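You operate a simulated robot arm through the tools that you are given. There is no shell and no other tool. Be economical: measure what you need, move in short steps, check, and stop when the job is done.

The job below is to be done with a simulated robot arm. You get a single attempt, and the scene is never put back.

Task
Close the right optics door. Then open the middle drawer, fetch the green block from the inside of the middle drawer and set it on the square grey mat and shut the drawer again. Then shut the bottom drawer. Then put the gold plate from the open table on the white bench. Then take the brown box on the open table and put it away on the middle shelf of the blue rack. Then put the pink box on the open table away on the middle shelf of the blue rack. Then open the right tools door, fetch the purple tape roll and set it on the high shelf of the tools cabinet, then shut the door. Keep to this order. Set down upright: green block, brown box, pink box.

Only the result counts: the job must be done as asked and must still hold three seconds after the hand-in. Knocking over, shifting, dropping, spilling or breaking anything else fails it.

Robot
A 7-joint arm with a two-finger parallel gripper on a trunk, on a base that drives. Base frame: it is fixed to the floor where the robot stands at the start and does not move with it; the origin is under the middle of the robot, x ahead of it, y to its left, z up. Units: mm, degrees, N and s.
With the tool pointing down near the work surface it reaches from about 100 to 640 mm from the robot's upright axis, wherever it stands. Its first joint turns from -166.0 to 166.0 degrees. Places, roughly: bottom drawer [2200, -100, 200]; brown box [2750, 1500, 1000]; green block [2250, -250, 500]; high shelf of the tools cabinet [3700, -1100, 1300]; middle drawer [2100, -200, 500]; middle shelf of the blue rack [-200, -1400, 900]; pink box [2500, 1750, 1000]; purple tape roll (8x7x4 cm) [2200, 1600, 900]; right optics door [2800, -100, 1000]; right tools door [3600, -700, 1000]; square grey mat (16x15 cm) [1820, -720, 860]; white bench [-1200, 500, 900]. Payload 1.57 kg.
The TCP is the grasp point between the finger pads, 30 mm short of the fingertips. In the tool frame z runs along the fingers and y along their closing line. Largest opening 80 mm; finger width 17, thickness 12; the body of the gripper, 40 by 82 mm, starts 80 mm behind the TCP.
Orientation is told as [roll, pitch, yaw] about the base's x, y, z axes, in that order, counted from this pose: with the fingers straight down and closing along the base's y, the tool's x points along the base's -x, its y along +y and its z along -z.

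Tools
- The arm moves only by the tool play_rows. Its argument "plan" is a list of rows, each a list of 7 numbers: the shift along the base's x, y, z in mm, then the turn, a rotation vector about the base's x, y, z in degrees, then the opening, from 0 (shut) to 1 (fully open). In form: [[tx, ty, tz, ax, ay, az, hand], ...]. A call has 1 to 20 rows; each row is the pose to reach, as a shift and turn from the pose commanded when the call began. A row lasts 0.2 s, in which the tool goes at most 50 mm and 8.6 degrees; a call with a longer step from one row to the next is refused whole, and so is a gripper value outside its range. A pose out of reach is approached as far as the arm can. The call stops where the force on the tool passes 40 N (or 10 N more than at its start, if that is more) or the arm is blocked; 0.2 s more then pass. The fingers move at their own pace (about 72 mm/s each) and stop on an object; they squeeze with about 39 N. The grip force told is the motor's: it shows also when the fingers shut on nothing. Time passes only in rows, and 0.2 s behind the last, so rows that repeat a pose let the fingers close. The reply holds the time, the measured pose of the TCP, the force on the tool along the base axes, the opening and the grip force, in the units named above and with some noise, with the torque about the TCP (base axes, N m) and any sound that the robot's microphone picked up.
- Cameras (640 x 400 px; columns grow to the right, rows downward): "scene" is now at [10.1, 113.2, 1439.9]; the picture's right is [-0.28, -0.96, 0.00], its down [-0.41, 0.12, -0.90] and it looks along [0.87, -0.26, -0.43] (base axes); focal length 252 px, centre (320, 200). "wrist" rides on the gripper at [72, -7, -122] in the tool frame; the picture's right is [0.09, 1.00, 0.00], its down [-0.84, 0.08, -0.54] and it looks along [-0.54, 0.05, 0.84] (tool axes); focal length 238 px, centre (320, 200). There is no depth. A picture from a camera that has moved, and an enlarged one, comes with that camera's place and axes in the base frame and with its lens.
- snapshot(camera): a new picture of that camera. It takes no simulated time.
- slide_trunk(by): slides the trunk up (or, below 0, down) by that many mm; the arm and the scene camera ride with it, the base frame stays. It gives what a move gives, with no picture.
- roll_base(legs): drives the robot by 1 to 6 legs, each [ahead, left, turn to the left] in mm, mm and degrees, along the robot's own axes; the way and the turn of a leg run together, so that a leg with both is an arc; at most 1500 mm and 180 degrees a leg. The arm and the cameras ride along, it lands a little off, and it stops where it bumps. It gives what a move gives.
- pan_tilt(pan, tilt): turns the head with the scene camera to pan (to the left, within 86 degrees either way) and tilt (down, from -29 to 69), counted from straight ahead of the robot. It gives what a move gives.
- close_up(camera, box): a new picture of the part [left, top, right, bottom] of that camera's present view, enlarged. It takes no simulated time.
- close_job(): hands the job in; it is judged then, once.

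Go step by step. Nothing tells you exact positions but the pictures and the camera data: compare them with the known pose of the tool, close in by small moves and look again before you grip or let go. The budget is 483 turns and 236 pictures, counting those below and the enlarged ones. Unless the task says otherwise, let go and move clear before handing in, and close with one line.

The tools are called after "Call:" as a command line: name --pt "numbers of a row" for each row, then --argument value for the rest, lists and objects as JSON in quotes. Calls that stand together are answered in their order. play_rows: Moves the arm, as the interface text tells. Its arguments: {"type":"object","properties":{"plan":{"type":"array","items":{"type":"array","items":{"type":"number"}}}},"required":["plan"]} The other tools are called the same way: slide_trunk (by) slides the trunk up or down; roll_base (legs) drives the base; pan_tilt (pan, tilt) turns the head that bears the scene camera; snapshot (camera) takes a picture; close_up (camera, box) takes an enlarged picture of a part of a camera's view; close_job () hands the job in.

At the start:

```text
t: 0.0
tool_pos: [449.5, -116.2, 1044.3]
tool_rot: [0.0, 0.0, 0.1]
contact_force: [0.8, -0.3, -0.3]
wrist_torque: [0.01, -0.02, 0.0]
opening: 80.1
grasp_force: 0.0
trunk travel left (down, up): [-225.0, 255.0]
robot x, y, heading: [2.3, -0.1, 0.1]
head pan, tilt: [-16.4, 25.5]
```

scene: 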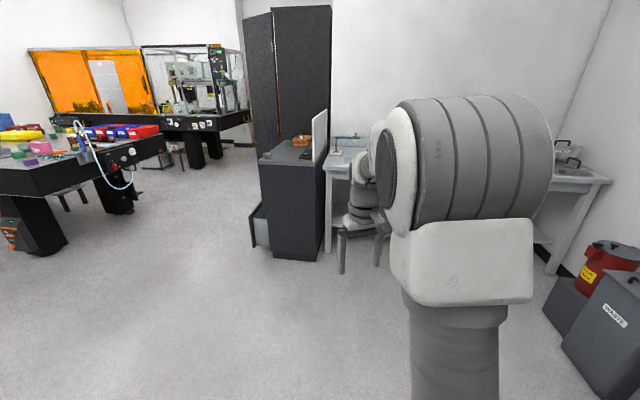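
wrist: 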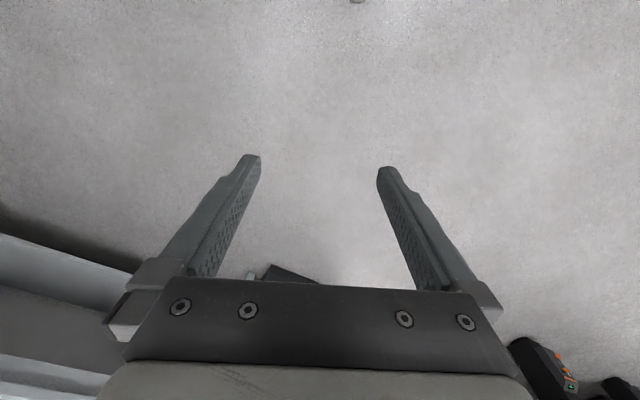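

I see a lab: an optical table to the left, a dark cabinet with a tall cabinet behind it ahead, and a desk on the right. I'll look around first with the head.

Call:
pan_tilt --pan 10 --tilt 15

Call:
snapshot --camera "scene"

Call:
close_up --camera "scene" --box '[320, 80, 560, 230]'

```text
t: 0.9
tool_pos: [448.7, -116.1, 1043.8]
tool_rot: [0.0, -0.1, 0.0]
contact_force: [-0.1, -0.2, -0.8]
wrist_torque: [0.01, -0.02, 0.02]
opening: 80.1
grasp_force: 0.1
trunk travel left (down, up): [-225.0, 255.0]
robot x, y, heading: [-0.1, 3.4, -0.4]
head pan, tilt: [10.0, 15.0]
```

```text
233 pictures are left
camera scene: at [13.9, 155.3, 1457.0], right [0.17, -0.98, 0.0], down [-0.26, -0.04, -0.97], along [0.95, 0.17, -0.26], focal length 252 px, centre (320, 200)
```

scene: 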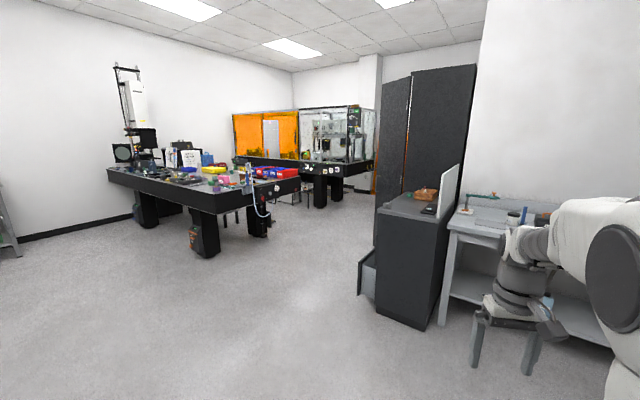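

```text
2.67 times, centred on (440, 155) of scene
camera zoom: at [13.9, 155.3, 1457.0], right [0.17, -0.98, 0.0], down [-0.26, -0.04, -0.97], along [0.95, 0.17, -0.26], focal length 672 px, centre (0, 320)
```

zoom: 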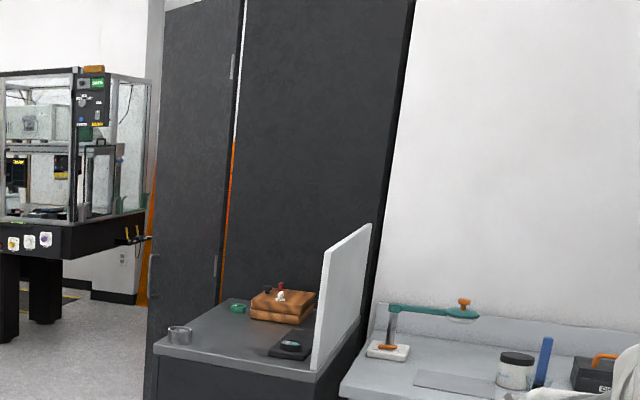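

The drawer unit faces +y with the bottom drawer open, the tall optics cabinet behind it. I'll drive up on its open side for a better view.

Call:
roll_base --legs '[[1300, 600, 0], [0, 0, -45]]'

Call:
pan_tilt --pan 0 --tilt 25

Call:
snapshot --camera "scene"

```text
t: 12.4
tool_pos: [1543.5, 191.5, 1044.1]
tool_rot: [0.0, 0.0, -46.0]
contact_force: [-0.5, -0.3, -0.2]
wrist_torque: [0.0, -0.01, -0.01]
opening: 80.1
grasp_force: 0.2
trunk travel left (down, up): [-225.0, 255.0]
robot x, y, heading: [1311.8, 595.9, -46.0]
head pan, tilt: [10.0, 15.0]
```

```text
t: 13.1
tool_pos: [1543.1, 192.8, 1044.2]
tool_rot: [-0.1, 0.0, -46.0]
contact_force: [-0.4, 0.6, 0.2]
wrist_torque: [-0.02, 0.02, 0.01]
opening: 80.1
grasp_force: 0.0
trunk travel left (down, up): [-225.0, 255.0]
robot x, y, heading: [1308.9, 595.5, -45.8]
head pan, tilt: [0.0, 25.0]
```

```text
231 pictures are left
camera scene: at [1425.6, 684.0, 1440.9], right [-0.72, -0.69, 0.0], down [-0.29, 0.3, -0.91], along [0.63, -0.65, -0.42], focal length 252 px, centre (320, 200)
```

scene: 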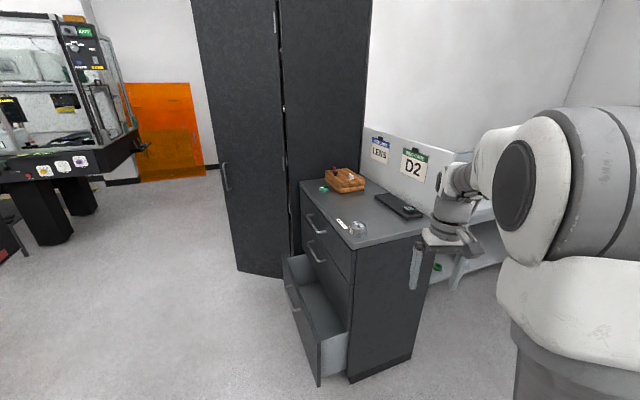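

The bottom drawer protrudes to about y=160. The right optics door is ajar about 28°: hinge near (2680,-220), free edge near (3040,-25). I'll drive in front of it, facing -y.

Call:
roll_base --legs '[[0, 0, -44], [-150, 0, 0], [0, 1450, 0]]'

Call:
pan_tilt --pan 0 --tilt 20

Call:
snapshot --camera "scene"

```text
t: 28.0
tool_pos: [2640.1, 292.9, 1044.0]
tool_rot: [0.0, 0.0, -91.0]
contact_force: [0.1, 0.2, 0.6]
wrist_torque: [0.01, 0.02, 0.0]
opening: 79.8
grasp_force: 0.2
trunk travel left (down, up): [-225.0, 255.0]
robot x, y, heading: [2766.2, 740.5, -90.7]
head pan, tilt: [0.0, 25.0]
```

```text
t: 28.6
tool_pos: [2637.6, 293.4, 1043.7]
tool_rot: [0.0, 0.0, -91.0]
contact_force: [-0.2, 0.5, -0.4]
wrist_torque: [-0.03, 0.01, 0.01]
opening: 79.9
grasp_force: 0.0
trunk travel left (down, up): [-225.0, 255.0]
robot x, y, heading: [2762.3, 743.0, -90.9]
head pan, tilt: [0.0, 20.0]
```

```text
230 pictures are left
camera scene: at [2905.0, 724.8, 1448.9], right [-1.0, 0.02, 0.0], down [0.01, 0.34, -0.94], along [-0.02, -0.94, -0.34], focal length 252 px, centre (320, 200)
```

scene: 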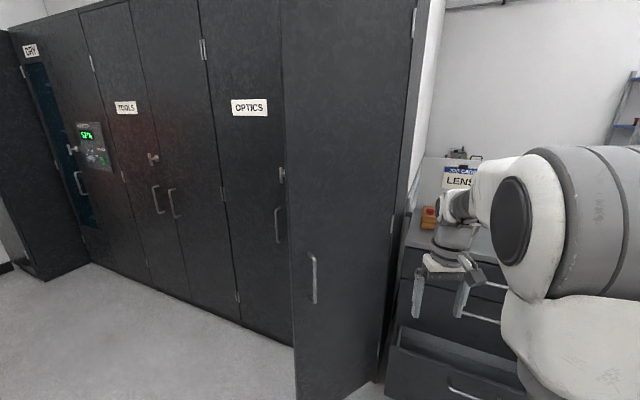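

The cabinets stand turned about -25° to the base axes; the optics door's free edge is near (3040,-30) and closes along an arc. I'll point the fingers forward and shut the gripper to use it as a pusher, and shift the base left.

Call:
play_rows --pt "0 0 0 -8 0 0 0.5" --pt "0 0 0 -16 0 0 0" --pt "0 0 0 -24 0 0 0" --pt "0 0 0 -32 0 0 0" --pt "0 0 0 -40 0 0 0" --pt "0 0 0 -48 0 0 0" --pt "0 0 0 -56 0 0 0" --pt "0 0 0 -64 0 0 0" --pt "0 0 0 -72 0 0 0" --pt "0 0 0 -80 0 0 0" --pt "0 0 0 -86 0 0 0"

Call:
roll_base --legs '[[0, 330, 0], [200, 0, 0]]'

Call:
snapshot --camera "scene"

```text
t: 31.1
tool_pos: [2623.4, 271.4, 1045.2]
tool_rot: [13.8, -85.9, -103.9]
contact_force: [1.1, -0.4, 0.5]
wrist_torque: [0.02, 0.01, 0.02]
opening: 0.0
grasp_force: 21.3
out of reach, approached as far as the arm can: row 9, 10, 11
trunk travel left (down, up): [-225.0, 255.0]
robot x, y, heading: [2764.8, 741.8, -90.9]
head pan, tilt: [0.0, 20.0]
```

```text
t: 35.6
tool_pos: [2957.6, 66.5, 1046.2]
tool_rot: [14.4, -85.9, -104.1]
contact_force: [-0.4, 0.5, 0.1]
wrist_torque: [0.02, 0.0, 0.0]
opening: 0.0
grasp_force: 21.6
trunk travel left (down, up): [-225.0, 255.0]
robot x, y, heading: [3096.5, 538.7, -90.8]
head pan, tilt: [0.0, 20.0]
```

```text
229 pictures are left
camera scene: at [3236.4, 523.7, 1448.9], right [-1.0, 0.01, 0.0], down [0.0, 0.34, -0.94], along [-0.01, -0.94, -0.34], focal length 252 px, centre (320, 200)
```

scene: 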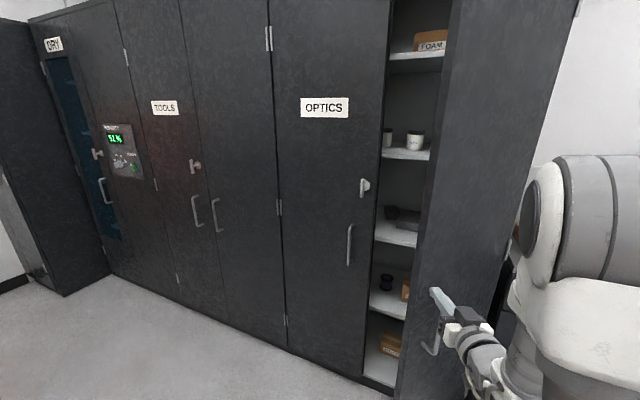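

The gripper sits just in front of the door's outer face near the free edge, above its handle. I'll push along -y.

Call:
play_rows --pt "0 -30 0 0 0 0 0" --pt "0 -60 0 0 0 0 0" --pt "0 -90 0 0 0 0 0" --pt "0 -120 0 0 0 0 0" --pt "0 -150 0 0 0 0 0" --pt "5 -180 0 0 0 0 0" --pt "10 -210 0 0 0 0 0"

Call:
snapshot --camera "scene"

```text
t: 37.2
tool_pos: [2969.1, -142.6, 1044.7]
tool_rot: [14.8, -85.9, -104.4]
contact_force: [0.5, 0.6, 0.8]
wrist_torque: [0.0, 0.03, 0.07]
opening: 0.0
grasp_force: 21.5
trunk travel left (down, up): [-225.0, 255.0]
robot x, y, heading: [3094.3, 540.8, -91.0]
head pan, tilt: [0.0, 20.0]
```

```text
228 pictures are left
camera scene: at [3236.4, 523.7, 1448.9], right [-1.0, 0.01, 0.0], down [0.0, 0.34, -0.94], along [-0.01, -0.94, -0.34], focal length 252 px, centre (320, 200)
```

scene: 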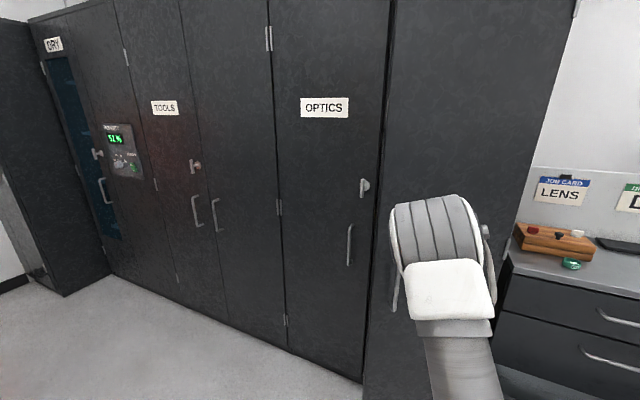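

Nearly closed. I push a little further until it stops.

Call:
play_rows --pt "0 -25 0 0 0 0 0" --pt "0 -50 0 0 0 0 0" --pt "0 -75 0 0 0 0 0" --pt "0 -100 0 0 0 0 0" --pt "0 -120 0 0 0 0 0" --pt "0 -140 0 0 0 0 0" --pt "0 -160 0 0 0 0 0"

Call:
snapshot --camera "scene"

```text
t: 38.8
tool_pos: [2966.6, -303.3, 1045.9]
tool_rot: [14.2, -85.9, -104.0]
contact_force: [0.7, -0.3, 0.0]
wrist_torque: [0.01, 0.01, 0.02]
opening: 0.0
grasp_force: 21.1
trunk travel left (down, up): [-225.0, 255.0]
robot x, y, heading: [3094.5, 538.5, -90.6]
head pan, tilt: [0.0, 20.0]
```

```text
227 pictures are left
camera scene: at [3236.5, 523.7, 1448.9], right [-1.0, 0.01, 0.0], down [0.0, 0.34, -0.94], along [-0.01, -0.94, -0.34], focal length 252 px, centre (320, 200)
```

scene: 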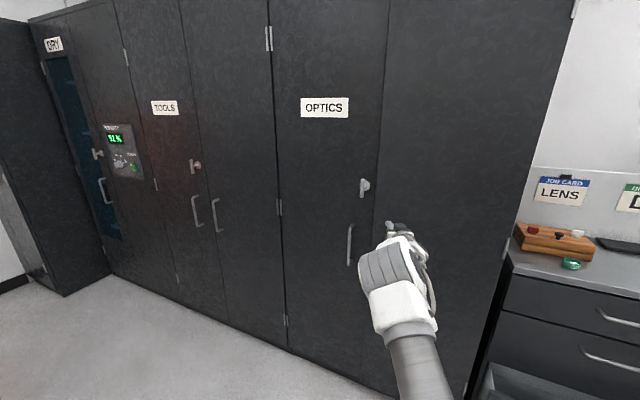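

Call:
play_rows --pt "0 -15 0 0 0 0 0" --pt "0 -30 0 0 0 0 0" --pt "0 -45 0 0 0 0 0" --pt "0 -60 0 0 0 0 0" --pt "0 -75 0 0 0 0 0" --pt "0 -90 0 0 0 0 0"

Call:
close_up --camera "scene" --box '[270, 100, 430, 400]'

```text
t: 39.9
tool_pos: [2967.2, -362.6, 1045.7]
tool_rot: [12.7, -85.8, -102.3]
contact_force: [4.2, 25.3, 1.1]
wrist_torque: [-0.17, 0.06, -0.11]
opening: 0.0
grasp_force: 21.2
trunk travel left (down, up): [-225.0, 255.0]
robot x, y, heading: [3096.8, 537.8, -90.7]
head pan, tilt: [0.0, 20.0]
stopped in row 5: the force on the tool passed its limit at 52 N (the readings are from after the stop); the commanded pose is now the measured one
```

```text
1.33 times, centred on (350, 250) of scene
camera zoom: at [3237.0, 526.9, 1448.9], right [-1.0, 0.01, 0.0], down [0.0, 0.34, -0.94], along [-0.01, -0.94, -0.34], focal length 336 px, centre (280, 133)
```

zoom: 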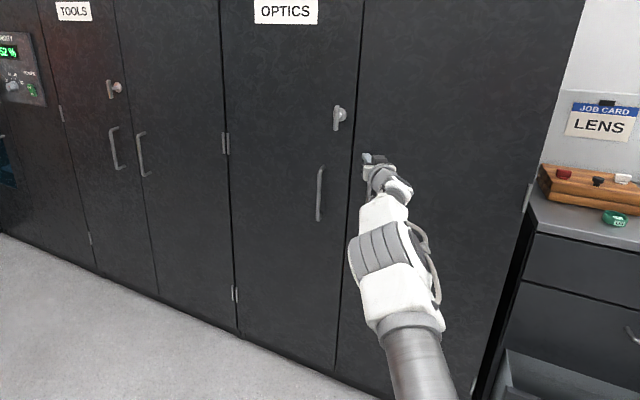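

The door is shut against the frame (contact at ~50 N). I retract and turn the tool down again, then drive in front of the drawer unit.

Call:
play_rows --pt "0 45 0 0 0 0 0" --pt "0 90 0 0 0 0 0" --pt "0 135 0 0 0 0 0" --pt "0 180 0 0 0 0 0" --pt "0 225 0 0 0 0 0" --pt "0 270 0 0 0 0 0" --pt "0 310 0 8 0 0 0" --pt "0 350 0 16 0 0 0" --pt "0 390 0 24 0 0 0" --pt "0 430 0 32 0 0 0" --pt "0 430 0 40 0 0 0" --pt "0 430 0 48 0 0 0" --pt "0 430 0 56 0 0 0" --pt "0 430 0 64 0 0 0" --pt "0 430 0 72 0 0 0" --pt "0 430 0 80 0 0 0" --pt "0 430 0 86 0 0 0.5"

Call:
roll_base --legs '[[-250, 0, 0], [0, -500, 0], [0, 0, -24]]'

Call:
pan_tilt --pan 0 --tilt 35

Call:
snapshot --camera "scene"

```text
t: 43.5
tool_pos: [2967.4, 66.8, 1043.4]
tool_rot: [0.3, 0.4, -91.0]
contact_force: [-0.4, -0.3, 0.3]
wrist_torque: [0.0, 0.0, -0.03]
opening: 39.9
grasp_force: 0.0
trunk travel left (down, up): [-225.0, 255.0]
robot x, y, heading: [3093.9, 542.6, -90.8]
head pan, tilt: [0.0, 20.0]
```

```text
t: 51.3
tool_pos: [2271.8, 423.2, 1042.8]
tool_rot: [0.3, 0.2, -115.7]
contact_force: [-0.5, 0.2, 0.6]
wrist_torque: [-0.01, 0.0, -0.01]
opening: 40.0
grasp_force: 0.0
trunk travel left (down, up): [-225.0, 255.0]
robot x, y, heading: [2585.0, 803.0, -115.6]
head pan, tilt: [0.0, 20.0]
```

```text
t: 52.1
tool_pos: [2273.5, 422.6, 1044.1]
tool_rot: [0.3, 0.2, -115.7]
contact_force: [0.0, -0.2, 0.5]
wrist_torque: [0.02, -0.04, 0.02]
opening: 39.9
grasp_force: 0.0
trunk travel left (down, up): [-225.0, 255.0]
robot x, y, heading: [2589.1, 801.4, -115.5]
head pan, tilt: [0.0, 35.0]
```

```text
225 pictures are left
camera scene: at [2711.7, 732.0, 1425.1], right [-0.9, 0.43, 0.0], down [0.25, 0.52, -0.82], along [-0.35, -0.74, -0.57], focal length 252 px, centre (320, 200)
```

scene: 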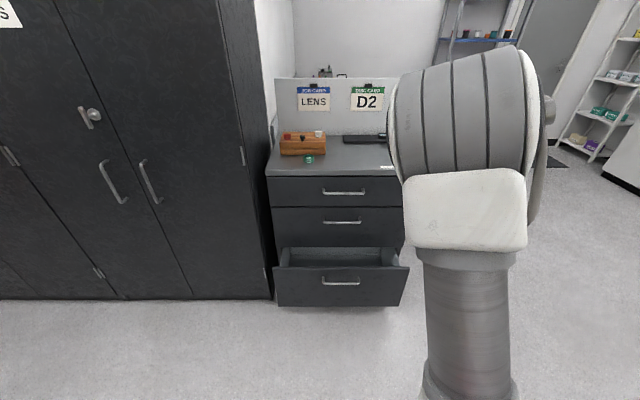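

The drawer unit lines up with a heading of about -115.5°. I estimate the middle handle at (2213,-77,~640). I'll lower the trunk, come closer, and turn the fingers forward with the closing line vertical.

Call:
roll_base --legs '[[180, 0, 0]]'

Call:
slide_trunk --by -220

Call:
play_rows --pt "0 0 0 -6.16 -2.18 -4.62 0.7" --pt "0 0 0 -12.3 -4.36 -9.24 1" --pt "0 0 0 -18.5 -6.54 -13.9 1" --pt "0 0 0 -24.6 -8.7 -18.5 1" --pt "0 0 0 -30.8 -10.9 -23.1 1" --pt "0 0 0 -37 -13.1 -27.7 1" --pt "0 0 0 -43.1 -15.3 -32.3 1" --pt "0 0 0 -49.3 -17.4 -37 1" --pt "0 0 0 -55.4 -19.6 -41.6 1" --pt "0 0 0 -61.6 -21.8 -46.2 1" --pt "0 0 0 -67.8 -24 -50.8 1" --pt "0 0 0 -73.9 -26.2 -55.4 1" --pt "0 0 0 -80.1 -28.3 -60.1 1" --pt "0 0 0 -86.2 -30.5 -64.7 1" --pt "0 0 0 -92.4 -32.7 -69.3 1"

Call:
snapshot --camera "scene"

Call:
snapshot --camera "wrist"

```text
t: 53.9
tool_pos: [2195.1, 262.0, 1044.0]
tool_rot: [0.3, 0.1, -115.6]
contact_force: [-0.1, -0.1, 0.4]
wrist_torque: [0.0, 0.0, -0.01]
opening: 40.2
grasp_force: 0.0
trunk travel left (down, up): [-225.0, 255.0]
robot x, y, heading: [2508.5, 638.1, -115.5]
head pan, tilt: [0.0, 35.0]
```

```text
t: 56.2
tool_pos: [2197.8, 262.1, 823.9]
tool_rot: [0.2, 0.2, -115.6]
contact_force: [0.1, -0.5, -0.3]
wrist_torque: [-0.01, 0.03, 0.01]
opening: 39.8
grasp_force: 0.1
trunk travel left (down, up): [-5.0, 475.0]
robot x, y, heading: [2511.3, 640.3, -115.3]
head pan, tilt: [0.0, 35.0]
```

```text
t: 59.4
tool_pos: [2192.6, 259.0, 823.1]
tool_rot: [90.4, 0.0, 154.6]
contact_force: [0.5, 0.7, -0.7]
wrist_torque: [0.02, -0.03, 0.0]
opening: 79.8
grasp_force: 0.0
out of reach, approached as far as the arm can: row 15
trunk travel left (down, up): [-5.0, 475.0]
robot x, y, heading: [2516.7, 641.8, -115.6]
head pan, tilt: [0.0, 35.0]
```

```text
224 pictures are left
camera scene: at [2635.4, 571.7, 1205.1], right [-0.9, 0.43, 0.0], down [0.25, 0.52, -0.82], along [-0.35, -0.74, -0.57], focal length 252 px, centre (320, 200)
```

scene: 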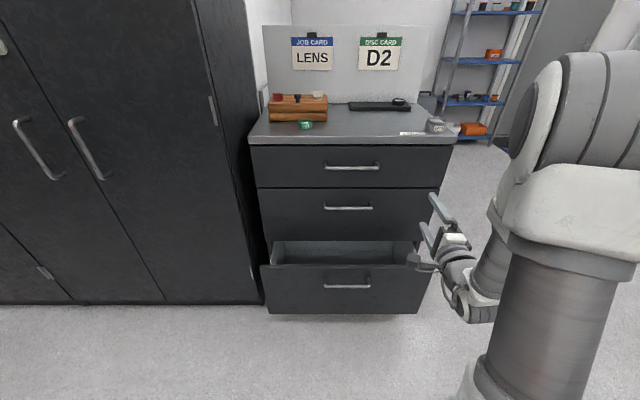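

```text
223 pictures are left
camera wrist: at [2308.8, 338.5, 816.4], right [0.08, -0.03, 1.0], down [-0.52, 0.85, 0.07], along [-0.85, -0.53, 0.05], focal length 238 px, centre (320, 200)
```

wrist: 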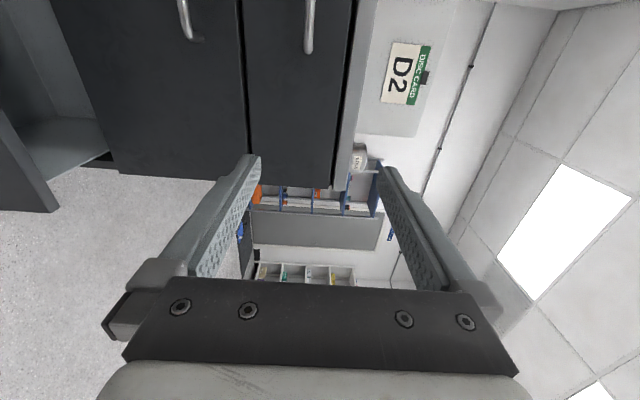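

The tool is now horizontal with a vertical closing line. Triangulated middle handle: (2214,-72,~640). I move to ~90 mm in front of it.

Call:
play_rows --pt "8 -31 -23 0 0 0 1" --pt "15 -62 -46 0 0 0 1" --pt "22 -94 -69 0 0 0 1" --pt "30 -125 -92 0 0 0 1" --pt "38 -156 -115 0 0 0 1" --pt "45 -188 -138 0 0 0 1" --pt "52 -219 -160 0 0 0 1" --pt "60 -250 -183 0 0 0 1"

Call:
snapshot --camera "scene"

Call:
snapshot --camera "wrist"

```text
t: 61.2
tool_pos: [2252.4, 10.2, 640.6]
tool_rot: [90.4, 0.1, 154.6]
contact_force: [-0.6, -0.8, -0.2]
wrist_torque: [0.02, -0.01, 0.0]
opening: 80.1
grasp_force: 0.1
trunk travel left (down, up): [-5.0, 475.0]
robot x, y, heading: [2511.6, 638.5, -115.6]
head pan, tilt: [0.0, 35.0]
```

```text
222 pictures are left
camera scene: at [2635.3, 571.7, 1205.1], right [-0.9, 0.43, 0.0], down [0.25, 0.52, -0.82], along [-0.35, -0.74, -0.57], focal length 252 px, centre (320, 200)
```

scene: 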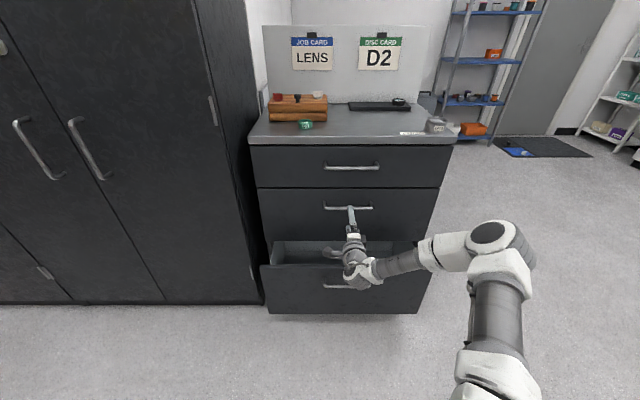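

```text
221 pictures are left
camera wrist: at [2369.4, 89.1, 633.5], right [0.08, -0.03, 1.0], down [-0.52, 0.85, 0.07], along [-0.85, -0.53, 0.05], focal length 238 px, centre (320, 200)
```

wrist: 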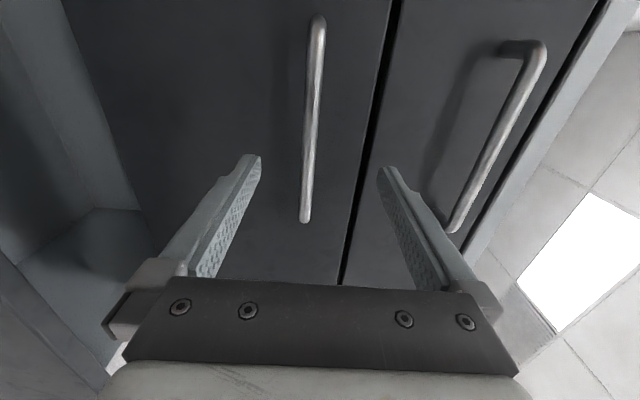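

Handle lies between the fingers. I advance 75 mm and close.

Call:
play_rows --pt "-11 -23 0 0 0 0 1" --pt "-22 -45 0 0 0 0 1" --pt "-32 -68 0 0 0 0 1" --pt "-32 -68 0 0 0 0 0.5" --pt "-32 -68 0 0 0 0 0" --pt "-32 -68 0 0 0 0 0" --pt "-32 -68 0 0 0 0 0" --pt "-32 -68 0 0 0 0 0"

Call:
snapshot --camera "wrist"

```text
t: 63.0
tool_pos: [2222.9, -58.3, 632.8]
tool_rot: [89.6, 0.1, 154.8]
contact_force: [-0.7, -0.7, -34.0]
wrist_torque: [0.51, -0.17, -0.53]
opening: 13.9
grasp_force: 30.2
trunk travel left (down, up): [-5.0, 475.0]
robot x, y, heading: [2509.3, 642.6, -115.2]
head pan, tilt: [0.0, 35.0]
```

```text
220 pictures are left
camera wrist: at [2339.8, 21.1, 626.6], right [0.08, -0.04, 1.0], down [-0.53, 0.85, 0.08], along [-0.85, -0.53, 0.04], focal length 238 px, centre (320, 200)
```

wrist: 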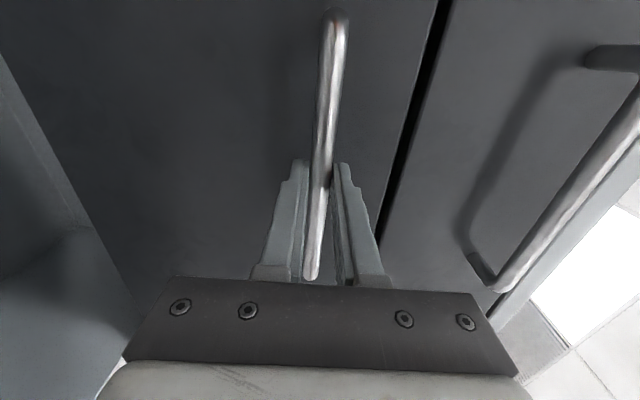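

The handle is gripped (a bit low of the tool centre); I relieve by 8 mm and pull the drawer out 200 mm.

Call:
play_rows --pt "0 0 -8 0 0 0 0" --pt "10 20 -8 0 0 0 0" --pt "22 45 -8 0 0 0 0" --pt "34 72 -8 0 0 0 0" --pt "47 99 -8 0 0 0 0" --pt "60 126 -8 0 0 0 0" --pt "73 153 -8 0 0 0 0" --pt "86 180 -8 0 0 0 0"

Call:
snapshot --camera "scene"

```text
t: 64.8
tool_pos: [2307.8, 119.2, 632.1]
tool_rot: [90.1, 0.1, 155.0]
contact_force: [14.5, -6.8, -16.1]
wrist_torque: [0.3, -0.04, 0.39]
opening: 13.6
grasp_force: 31.0
trunk travel left (down, up): [-5.0, 475.0]
robot x, y, heading: [2508.8, 639.9, -115.4]
head pan, tilt: [0.0, 35.0]
```

```text
219 pictures are left
camera scene: at [2635.6, 570.5, 1204.9], right [-0.9, 0.43, 0.0], down [0.25, 0.52, -0.82], along [-0.35, -0.74, -0.57], focal length 252 px, centre (320, 200)
```

scene: 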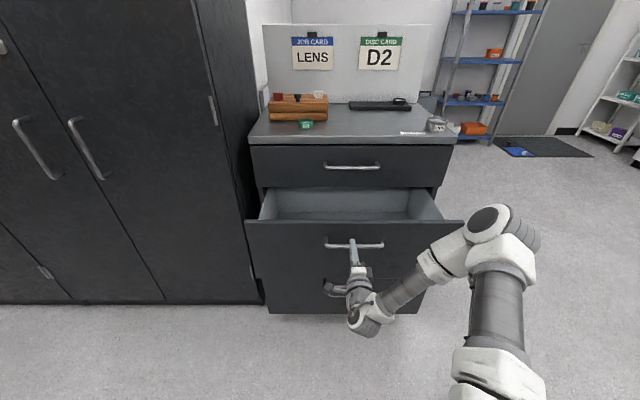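

Call:
play_rows --pt "4 -2 -2 0 0 0 0" --pt "14 21 -2 0 0 0 0" --pt "25 44 -2 0 0 0 0" --pt "36 67 -2 0 0 0 0"

Call:
snapshot --camera "scene"

```text
t: 65.8
tool_pos: [2340.3, 187.8, 631.4]
tool_rot: [90.6, 0.1, 154.5]
contact_force: [-2.1, 0.5, 5.3]
wrist_torque: [0.0, 0.08, 0.74]
opening: 13.9
grasp_force: 30.0
trunk travel left (down, up): [-5.0, 475.0]
robot x, y, heading: [2511.0, 639.3, -115.7]
head pan, tilt: [0.0, 35.0]
```

```text
218 pictures are left
camera scene: at [2635.2, 571.8, 1205.2], right [-0.9, 0.43, 0.0], down [0.25, 0.52, -0.82], along [-0.35, -0.74, -0.57], focal length 252 px, centre (320, 200)
```

scene: 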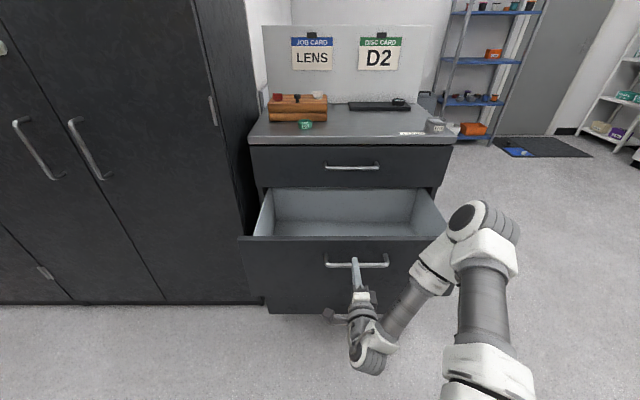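

Drawer is open ~270 mm; the block must be near its front wall. I release, back away, raise the trunk and look in.

Call:
play_rows --pt "0 0 0 0 0 0 0.4" --pt "0 0 0 0 0 0 0.8" --pt "0 0 0 0 0 0 0.8"

Call:
roll_base --legs '[[-120, 0, 0]]'

Call:
slide_trunk --by 380

Call:
play_rows --pt "0 0 0 6.16 2.18 4.62 0.8" --pt "0 0 0 12.3 4.36 9.24 0.8" --pt "0 0 0 18.5 6.54 13.9 0.8" --pt "0 0 0 24.6 8.7 18.5 0.8" --pt "0 0 0 30.8 10.9 23.1 0.8" --pt "0 0 0 37 13.1 27.7 0.8" --pt "0 0 0 43.1 15.3 32.3 0.8" --pt "0 0 0 49.3 17.4 37 0.8" --pt "0 0 0 55.4 19.6 41.6 0.8" --pt "0 0 0 61.6 21.8 46.2 0.8" --pt "0 0 0 67.8 24 50.8 0.8" --pt "0 0 0 73.9 26.2 55.4 0.8" --pt "0 0 0 80.1 28.3 60.1 0.8" --pt "0 0 0 86.2 30.5 64.7 0.8" --pt "0 0 0 92.4 32.7 69.3 0.8"

Call:
pan_tilt --pan 0 --tilt 48

Call:
snapshot --camera "scene"

```text
t: 66.6
tool_pos: [2341.3, 188.2, 630.2]
tool_rot: [90.4, 0.2, 154.6]
contact_force: [0.1, 0.3, 0.0]
wrist_torque: [0.03, -0.01, 0.01]
opening: 64.0
grasp_force: 0.0
trunk travel left (down, up): [-5.0, 475.0]
robot x, y, heading: [2509.1, 639.6, -115.5]
head pan, tilt: [0.0, 35.0]
```

```text
t: 68.0
tool_pos: [2390.9, 295.3, 631.3]
tool_rot: [90.3, 0.0, 154.6]
contact_force: [-0.1, -0.7, -0.4]
wrist_torque: [0.01, -0.01, 0.02]
opening: 63.9
grasp_force: 0.1
trunk travel left (down, up): [-5.0, 475.0]
robot x, y, heading: [2563.6, 747.2, -115.7]
head pan, tilt: [0.0, 35.0]
```

```text
t: 71.7
tool_pos: [2391.7, 295.9, 1010.8]
tool_rot: [90.4, 0.2, 154.6]
contact_force: [-0.3, 0.4, -0.1]
wrist_torque: [0.02, -0.01, -0.05]
opening: 64.0
grasp_force: 0.1
trunk travel left (down, up): [-385.0, 95.0]
robot x, y, heading: [2562.9, 745.3, -115.6]
head pan, tilt: [0.0, 35.0]
```

```text
t: 74.9
tool_pos: [2392.2, 295.4, 1010.0]
tool_rot: [0.2, 0.2, -115.6]
contact_force: [-0.4, -0.4, -0.2]
wrist_torque: [0.0, -0.03, -0.01]
opening: 64.2
grasp_force: 0.0
trunk travel left (down, up): [-385.0, 95.0]
robot x, y, heading: [2559.3, 744.1, -115.6]
head pan, tilt: [0.0, 35.0]
```

```text
t: 75.7
tool_pos: [2391.2, 294.8, 1010.0]
tool_rot: [0.4, 0.1, -115.6]
contact_force: [0.5, 0.0, 0.1]
wrist_torque: [0.01, 0.02, 0.04]
opening: 64.0
grasp_force: 0.1
trunk travel left (down, up): [-385.0, 95.0]
robot x, y, heading: [2563.1, 746.3, -115.8]
head pan, tilt: [0.0, 48.0]
```

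```text
217 pictures are left
camera scene: at [2690.3, 686.9, 1566.1], right [-0.9, 0.43, 0.0], down [0.32, 0.67, -0.67], along [-0.29, -0.6, -0.74], focal length 252 px, centre (320, 200)
```

scene: 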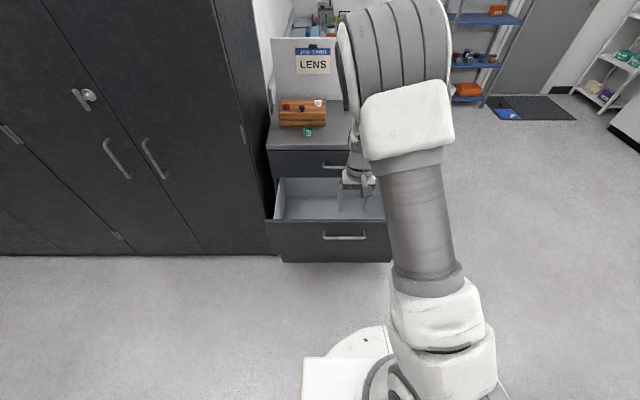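

Call:
play_rows --pt "-14 -30 -10 0 0 0 0.8" --pt "-30 -65 -25 0 0 0 0.8" --pt "-46 -95 -50 0 0 0 0.8" --pt "-60 -125 -75 0 0 0 0.8" --pt "-70 -150 -100 0 0 0 0.8"

Call:
snapshot --camera "wrist"

```text
t: 76.9
tool_pos: [2321.2, 144.9, 911.5]
tool_rot: [0.3, 0.2, -115.6]
contact_force: [-0.2, 0.0, 0.0]
wrist_torque: [-0.03, -0.02, -0.01]
opening: 64.1
grasp_force: 0.1
trunk travel left (down, up): [-385.0, 95.0]
robot x, y, heading: [2563.2, 745.0, -115.4]
head pan, tilt: [0.0, 48.0]
```

```text
216 pictures are left
camera wrist: at [2345.7, 213.2, 1033.3], right [0.94, -0.35, 0.01], down [-0.3, -0.79, 0.54], along [-0.18, -0.51, -0.84], focal length 238 px, centre (320, 200)
```

wrist: 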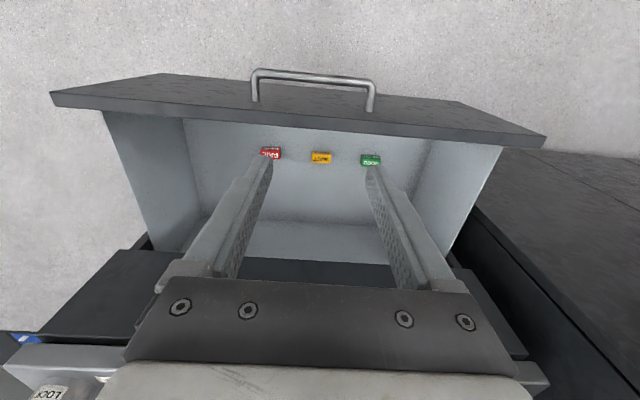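

The green block is in the drawer at the left side. Zooming for detail.

Call:
close_up --camera "wrist" --box '[250, 120, 410, 220]'

```text
4.00 times, centred on (330, 170) of wrist
camera zoom: at [2345.7, 213.2, 1033.3], right [0.94, -0.35, 0.01], down [-0.3, -0.79, 0.54], along [-0.18, -0.51, -0.84], focal length 953 px, centre (280, 320)
```

zoom: 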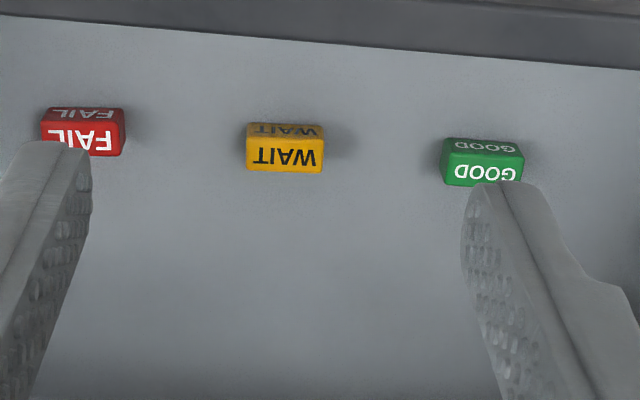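

Three labelled blocks lie ~130 mm behind the drawer front; GOOD (green) near (2386,-46,~490). I need to come closer: retract the arm a bit, then drive 210 ahead and 150 left.

Call:
play_rows --pt "20 40 20 0 0 0 0.8" --pt "40 80 40 0 0 0 0.8" --pt "60 120 60 0 0 0 0.8"

Call:
roll_base --legs '[[0, 150, 0], [210, 0, 0]]'

Call:
snapshot --camera "wrist"

Call:
snapshot --camera "scene"

```text
t: 77.7
tool_pos: [2379.4, 269.5, 971.3]
tool_rot: [0.2, 0.1, -115.6]
contact_force: [-0.4, -0.6, 0.3]
wrist_torque: [0.02, 0.01, 0.01]
opening: 64.3
grasp_force: 0.1
trunk travel left (down, up): [-385.0, 95.0]
robot x, y, heading: [2560.9, 749.8, -115.4]
head pan, tilt: [0.0, 48.0]
```

```text
t: 81.0
tool_pos: [2425.2, 12.8, 970.7]
tool_rot: [0.3, 0.0, -115.6]
contact_force: [0.0, 0.6, -0.4]
wrist_torque: [0.02, 0.03, 0.0]
opening: 64.2
grasp_force: 0.0
trunk travel left (down, up): [-385.0, 95.0]
robot x, y, heading: [2610.6, 492.9, -115.3]
head pan, tilt: [0.0, 48.0]
```

```text
214 pictures are left
camera wrist: at [2449.5, 80.6, 1092.9], right [0.94, -0.35, 0.01], down [-0.3, -0.79, 0.54], along [-0.18, -0.51, -0.84], focal length 238 px, centre (320, 200)
```

wrist: 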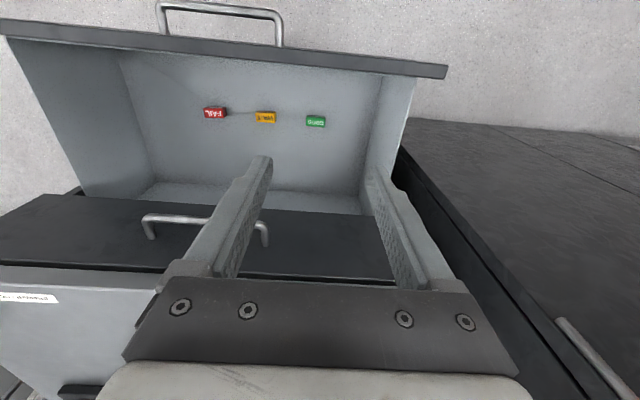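

```text
213 pictures are left
camera scene: at [2735.7, 431.4, 1566.0], right [-0.9, 0.43, 0.0], down [0.32, 0.67, -0.67], along [-0.29, -0.6, -0.74], focal length 252 px, centre (320, 200)
```

scene: 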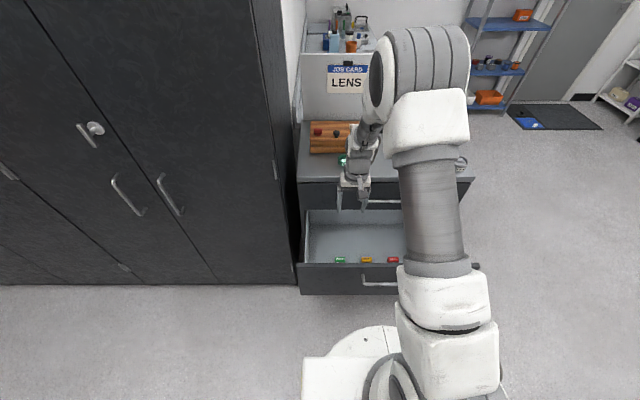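

Two views agree: green block top near (2388,-70,~456). I zoom to size it and its neighbour spacing.

Call:
close_up --camera "wrist" --box '[190, 80, 350, 180]'

```text
4.00 times, centred on (270, 130) of wrist
camera zoom: at [2449.5, 80.6, 1092.9], right [0.94, -0.35, 0.01], down [-0.3, -0.79, 0.54], along [-0.18, -0.51, -0.84], focal length 953 px, centre (520, 480)
```

zoom: 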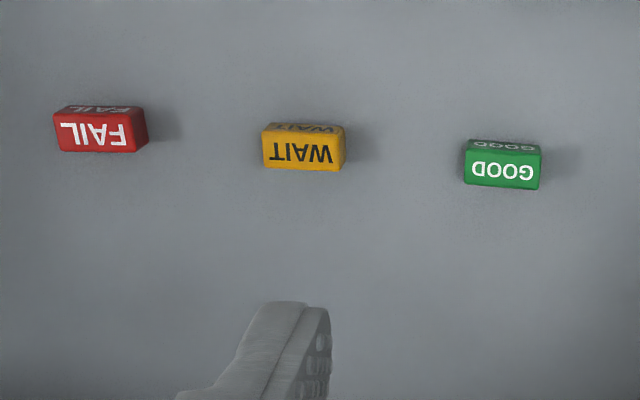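

Spacing is ~130 mm, so a lateral grip is free of the neighbours. I centre over the block, then lower by trunk.

Call:
play_rows --pt "-19 -42 0 0 0 0 0.9" --pt "-37 -83 0 0 0 0 0.9" --pt "-37 -83 -40 0 0 0 0.9" --pt "-37 -83 -80 0 0 0 0.9"

Call:
slide_trunk --by -250

Call:
snapshot --camera "wrist"

Call:
snapshot --camera "scene"

```text
t: 82.0
tool_pos: [2387.5, -69.5, 890.0]
tool_rot: [0.2, 0.1, -115.5]
contact_force: [0.3, -0.6, 0.8]
wrist_torque: [-0.03, -0.01, 0.03]
opening: 72.0
grasp_force: 0.0
trunk travel left (down, up): [-385.0, 95.0]
robot x, y, heading: [2601.8, 492.0, -115.6]
head pan, tilt: [0.0, 48.0]
```

```text
t: 84.6
tool_pos: [2389.4, -69.3, 640.5]
tool_rot: [0.3, 0.1, -115.6]
contact_force: [-0.8, -0.2, -0.2]
wrist_torque: [0.02, 0.02, 0.02]
opening: 71.9
grasp_force: 0.0
trunk travel left (down, up): [-135.0, 345.0]
robot x, y, heading: [2609.5, 490.4, -115.4]
head pan, tilt: [0.0, 48.0]
```

```text
211 pictures are left
camera wrist: at [2412.3, -1.6, 762.3], right [0.94, -0.35, 0.01], down [-0.3, -0.79, 0.54], along [-0.18, -0.51, -0.84], focal length 238 px, centre (320, 200)
```

wrist: 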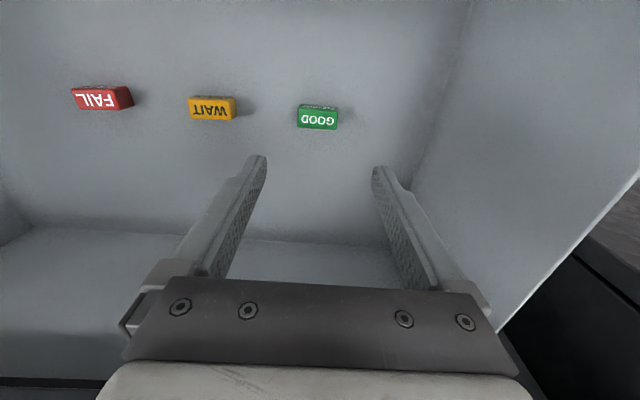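

```text
210 pictures are left
camera scene: at [2735.7, 431.4, 1316.1], right [-0.9, 0.43, 0.0], down [0.32, 0.67, -0.67], along [-0.29, -0.6, -0.74], focal length 252 px, centre (320, 200)
```

scene: 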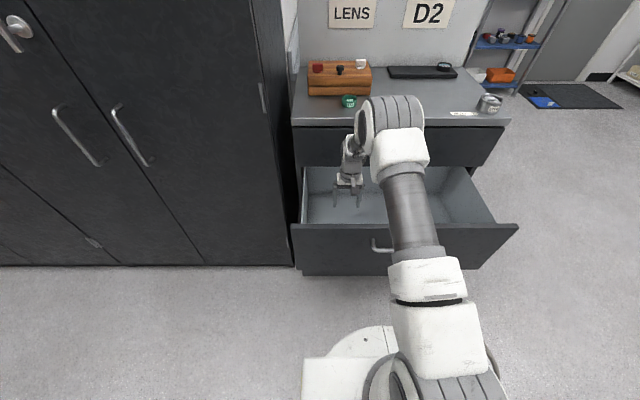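

Call:
play_rows --pt "-2 -2 -40 0 0 0 0.9" --pt "-4 -3 -80 0 0 0 0.9" --pt "-4 -3 -115 0 0 0 0.9" --pt "-4 -3 -150 0 0 0 0.9"

Call:
snapshot --camera "wrist"

```text
t: 85.6
tool_pos: [2383.3, -73.7, 489.5]
tool_rot: [0.3, 0.1, -115.7]
contact_force: [0.3, -0.5, 1.3]
wrist_torque: [-0.01, 0.01, 0.02]
opening: 72.0
grasp_force: 0.0
trunk travel left (down, up): [-135.0, 345.0]
robot x, y, heading: [2606.2, 493.1, -115.6]
head pan, tilt: [0.0, 48.0]
```

```text
209 pictures are left
camera wrist: at [2407.9, -5.7, 611.5], right [0.94, -0.35, 0.01], down [-0.29, -0.79, 0.54], along [-0.18, -0.51, -0.84], focal length 238 px, centre (320, 200)
```

wrist: 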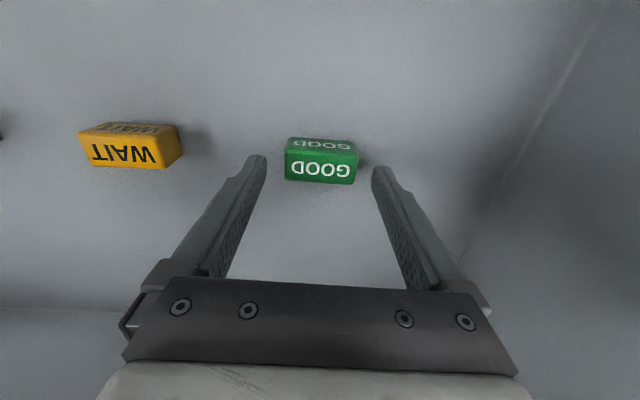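

Well centred. Lower ~22 mm and close.

Call:
play_rows --pt "1 0 -10 0 0 0 0.9" --pt "1 0 -16 0 0 0 0.9" --pt "1 0 -21 0 0 0 0.9" --pt "1 0 -21 0 0 0 0.5" --pt "1 0 -21 0 0 0 0.2" --pt "1 0 -21 0 0 0 0.2" --pt "1 0 -21 0 0 0 0.2"

Call:
snapshot --camera "wrist"

```text
t: 87.2
tool_pos: [2383.7, -71.9, 469.5]
tool_rot: [0.2, 0.1, -115.5]
contact_force: [0.1, 0.5, -0.1]
wrist_torque: [-0.02, 0.05, 0.01]
opening: 48.6
grasp_force: 39.2
trunk travel left (down, up): [-135.0, 345.0]
robot x, y, heading: [2606.9, 492.5, -115.4]
head pan, tilt: [0.0, 48.0]
```

```text
208 pictures are left
camera wrist: at [2408.7, -4.7, 591.4], right [0.94, -0.35, 0.01], down [-0.3, -0.79, 0.54], along [-0.18, -0.51, -0.84], focal length 238 px, centre (320, 200)
```

wrist: 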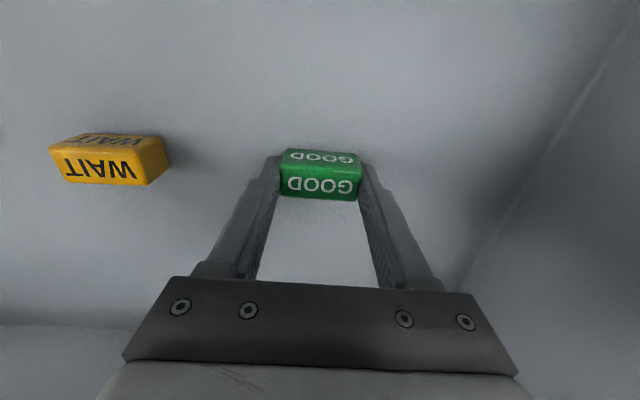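

Gripped at 48.6 mm. Lifting out.

Call:
play_rows --pt "0 0 20 0 0 0 0.2" --pt "0 0 60 0 0 0 0.2" --pt "0 0 100 0 0 0 0.2" --pt "0 0 140 0 0 0 0.2" --pt "0 0 180 0 0 0 0.2"

Call:
slide_trunk --by 345

Call:
snapshot --camera "wrist"

```text
t: 88.4
tool_pos: [2384.8, -72.1, 650.9]
tool_rot: [0.3, 0.2, -115.5]
contact_force: [-0.2, 0.2, 0.0]
wrist_torque: [0.01, -0.02, 0.01]
opening: 48.6
grasp_force: 39.3
trunk travel left (down, up): [-135.0, 345.0]
robot x, y, heading: [2607.9, 489.8, -115.5]
head pan, tilt: [0.0, 48.0]
```

```text
t: 91.8
tool_pos: [2383.4, -72.8, 995.4]
tool_rot: [0.3, 0.0, -115.5]
contact_force: [-0.3, -0.1, -0.2]
wrist_torque: [0.0, -0.02, 0.02]
opening: 48.5
grasp_force: 38.8
trunk travel left (down, up): [-480.0, 0.0]
robot x, y, heading: [2608.2, 491.7, -115.1]
head pan, tilt: [0.0, 48.0]
```

```text
207 pictures are left
camera wrist: at [2408.0, -4.1, 1117.7], right [0.94, -0.35, 0.01], down [-0.3, -0.79, 0.54], along [-0.18, -0.51, -0.84], focal length 238 px, centre (320, 200)
```

wrist: 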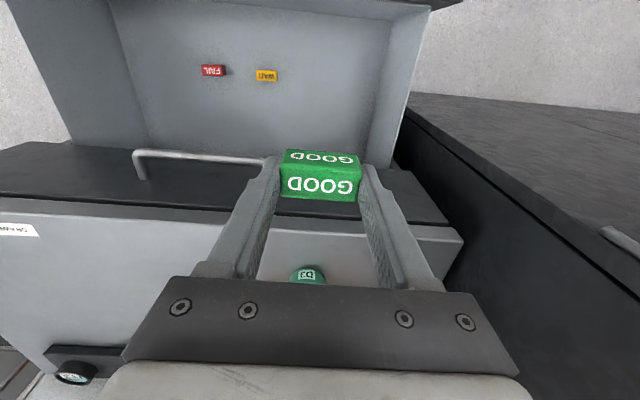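

The block is held. The desk with the mat faces roughly (-0.9,+0.43), so I must stand near (1270,-460) with heading -25°. I pull the arm in and drive around the drawer unit.

Call:
play_rows --pt "20 40 10 0 0 0 0.2" --pt "40 80 20 0 0 0 0.2" --pt "60 120 30 0 0 0 0.2" --pt "75 155 40 0 0 0 0.2" --pt "85 180 50 0 0 0 0.2"

Call:
roll_base --legs '[[-400, 0, 0], [0, 0, -64.5], [1450, 0, 0], [150, 0, 0], [0, 1200, 0]]'

Call:
pan_tilt --pan 86 --tilt 35

Call:
snapshot --camera "scene"

```text
t: 93.0
tool_pos: [2468.6, 108.8, 1045.4]
tool_rot: [0.3, 0.2, -115.6]
contact_force: [-0.5, 0.3, 0.3]
wrist_torque: [-0.03, -0.01, 0.0]
opening: 48.7
grasp_force: 39.1
trunk travel left (down, up): [-480.0, 0.0]
robot x, y, heading: [2607.4, 492.3, -115.4]
head pan, tilt: [0.0, 48.0]
```

```text
t: 119.2
tool_pos: [696.5, -297.5, 1045.4]
tool_rot: [0.3, 0.1, 174.8]
contact_force: [-0.9, 0.2, -1.0]
wrist_torque: [-0.04, 0.02, -0.02]
opening: 48.6
grasp_force: 38.9
trunk travel left (down, up): [-480.0, 0.0]
robot x, y, heading: [1107.5, -291.1, 175.3]
head pan, tilt: [0.0, 48.0]
```

```text
t: 120.8
tool_pos: [699.0, -298.6, 1045.9]
tool_rot: [0.3, 0.1, 175.0]
contact_force: [-0.3, -0.7, 0.1]
wrist_torque: [0.01, 0.0, 0.0]
opening: 48.6
grasp_force: 39.1
trunk travel left (down, up): [-480.0, 0.0]
robot x, y, heading: [1102.9, -291.6, 175.2]
head pan, tilt: [85.9, 35.0]
```

```text
206 pictures are left
camera scene: at [1160.4, -526.9, 1680.0], right [-0.99, 0.16, 0.0], down [0.09, 0.57, -0.82], along [-0.13, -0.81, -0.57], focal length 252 px, centre (320, 200)
```

scene: 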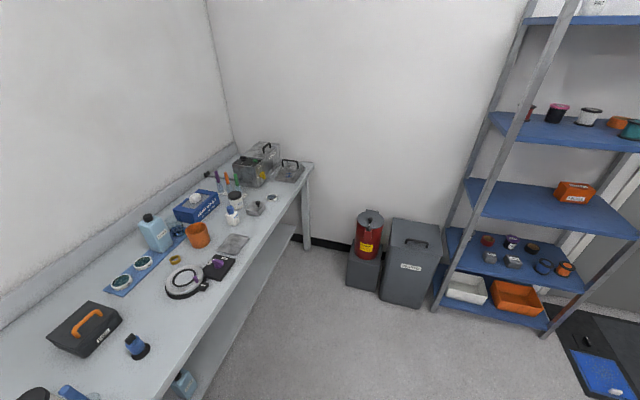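

I see the blue rack behind, and the desk. Now I turn to face the desk.

Call:
roll_base --legs '[[0, 0, 159.3]]'

Call:
pan_tilt --pan -10 --tilt 35

Call:
snapshot --camera "scene"

Call:
snapshot --camera "wrist"

```text
t: 130.2
tool_pos: [1493.1, -416.7, 1045.3]
tool_rot: [0.3, 0.1, -23.3]
contact_force: [0.2, -0.6, -0.5]
wrist_torque: [-0.03, 0.01, -0.03]
opening: 48.5
grasp_force: 38.7
trunk travel left (down, up): [-480.0, 0.0]
robot x, y, heading: [1107.5, -290.9, -23.5]
head pan, tilt: [85.9, 35.0]
```

```text
t: 131.9
tool_pos: [1493.2, -415.3, 1046.4]
tool_rot: [0.3, 0.0, -23.3]
contact_force: [-0.1, -0.4, -0.2]
wrist_torque: [0.0, 0.0, 0.0]
opening: 48.3
grasp_force: 39.0
trunk travel left (down, up): [-480.0, 0.0]
robot x, y, heading: [1102.7, -289.7, -23.4]
head pan, tilt: [-10.0, 35.0]
```

```text
205 pictures are left
camera scene: at [1162.2, -181.6, 1680.1], right [-0.55, -0.84, 0.0], down [-0.48, 0.31, -0.82], along [0.69, -0.45, -0.57], focal length 252 px, centre (320, 200)
```

scene: 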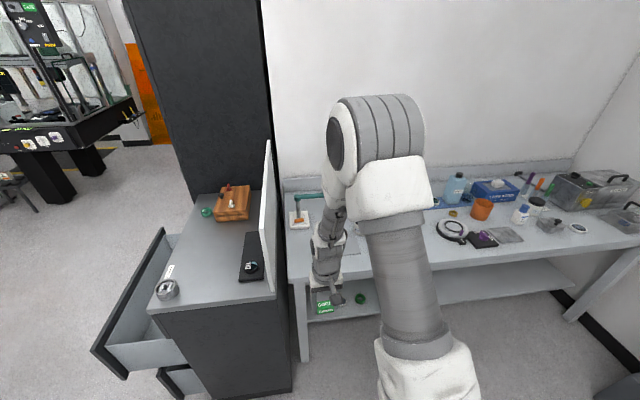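

```text
204 pictures are left
camera wrist: at [1424.2, -393.9, 1167.5], right [0.31, 0.95, 0.01], down [0.8, -0.26, 0.54], along [0.52, -0.16, -0.84], focal length 238 px, centre (320, 200)
```

wrist: 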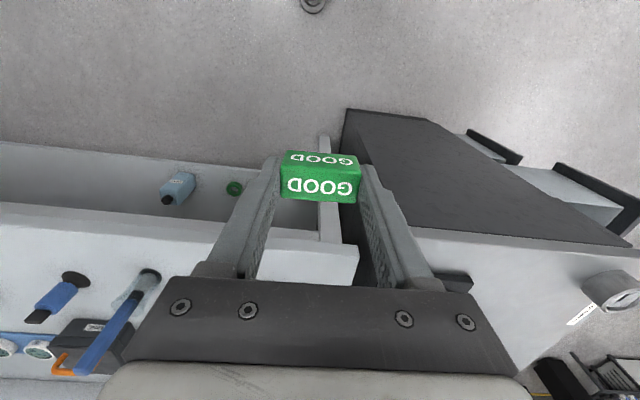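

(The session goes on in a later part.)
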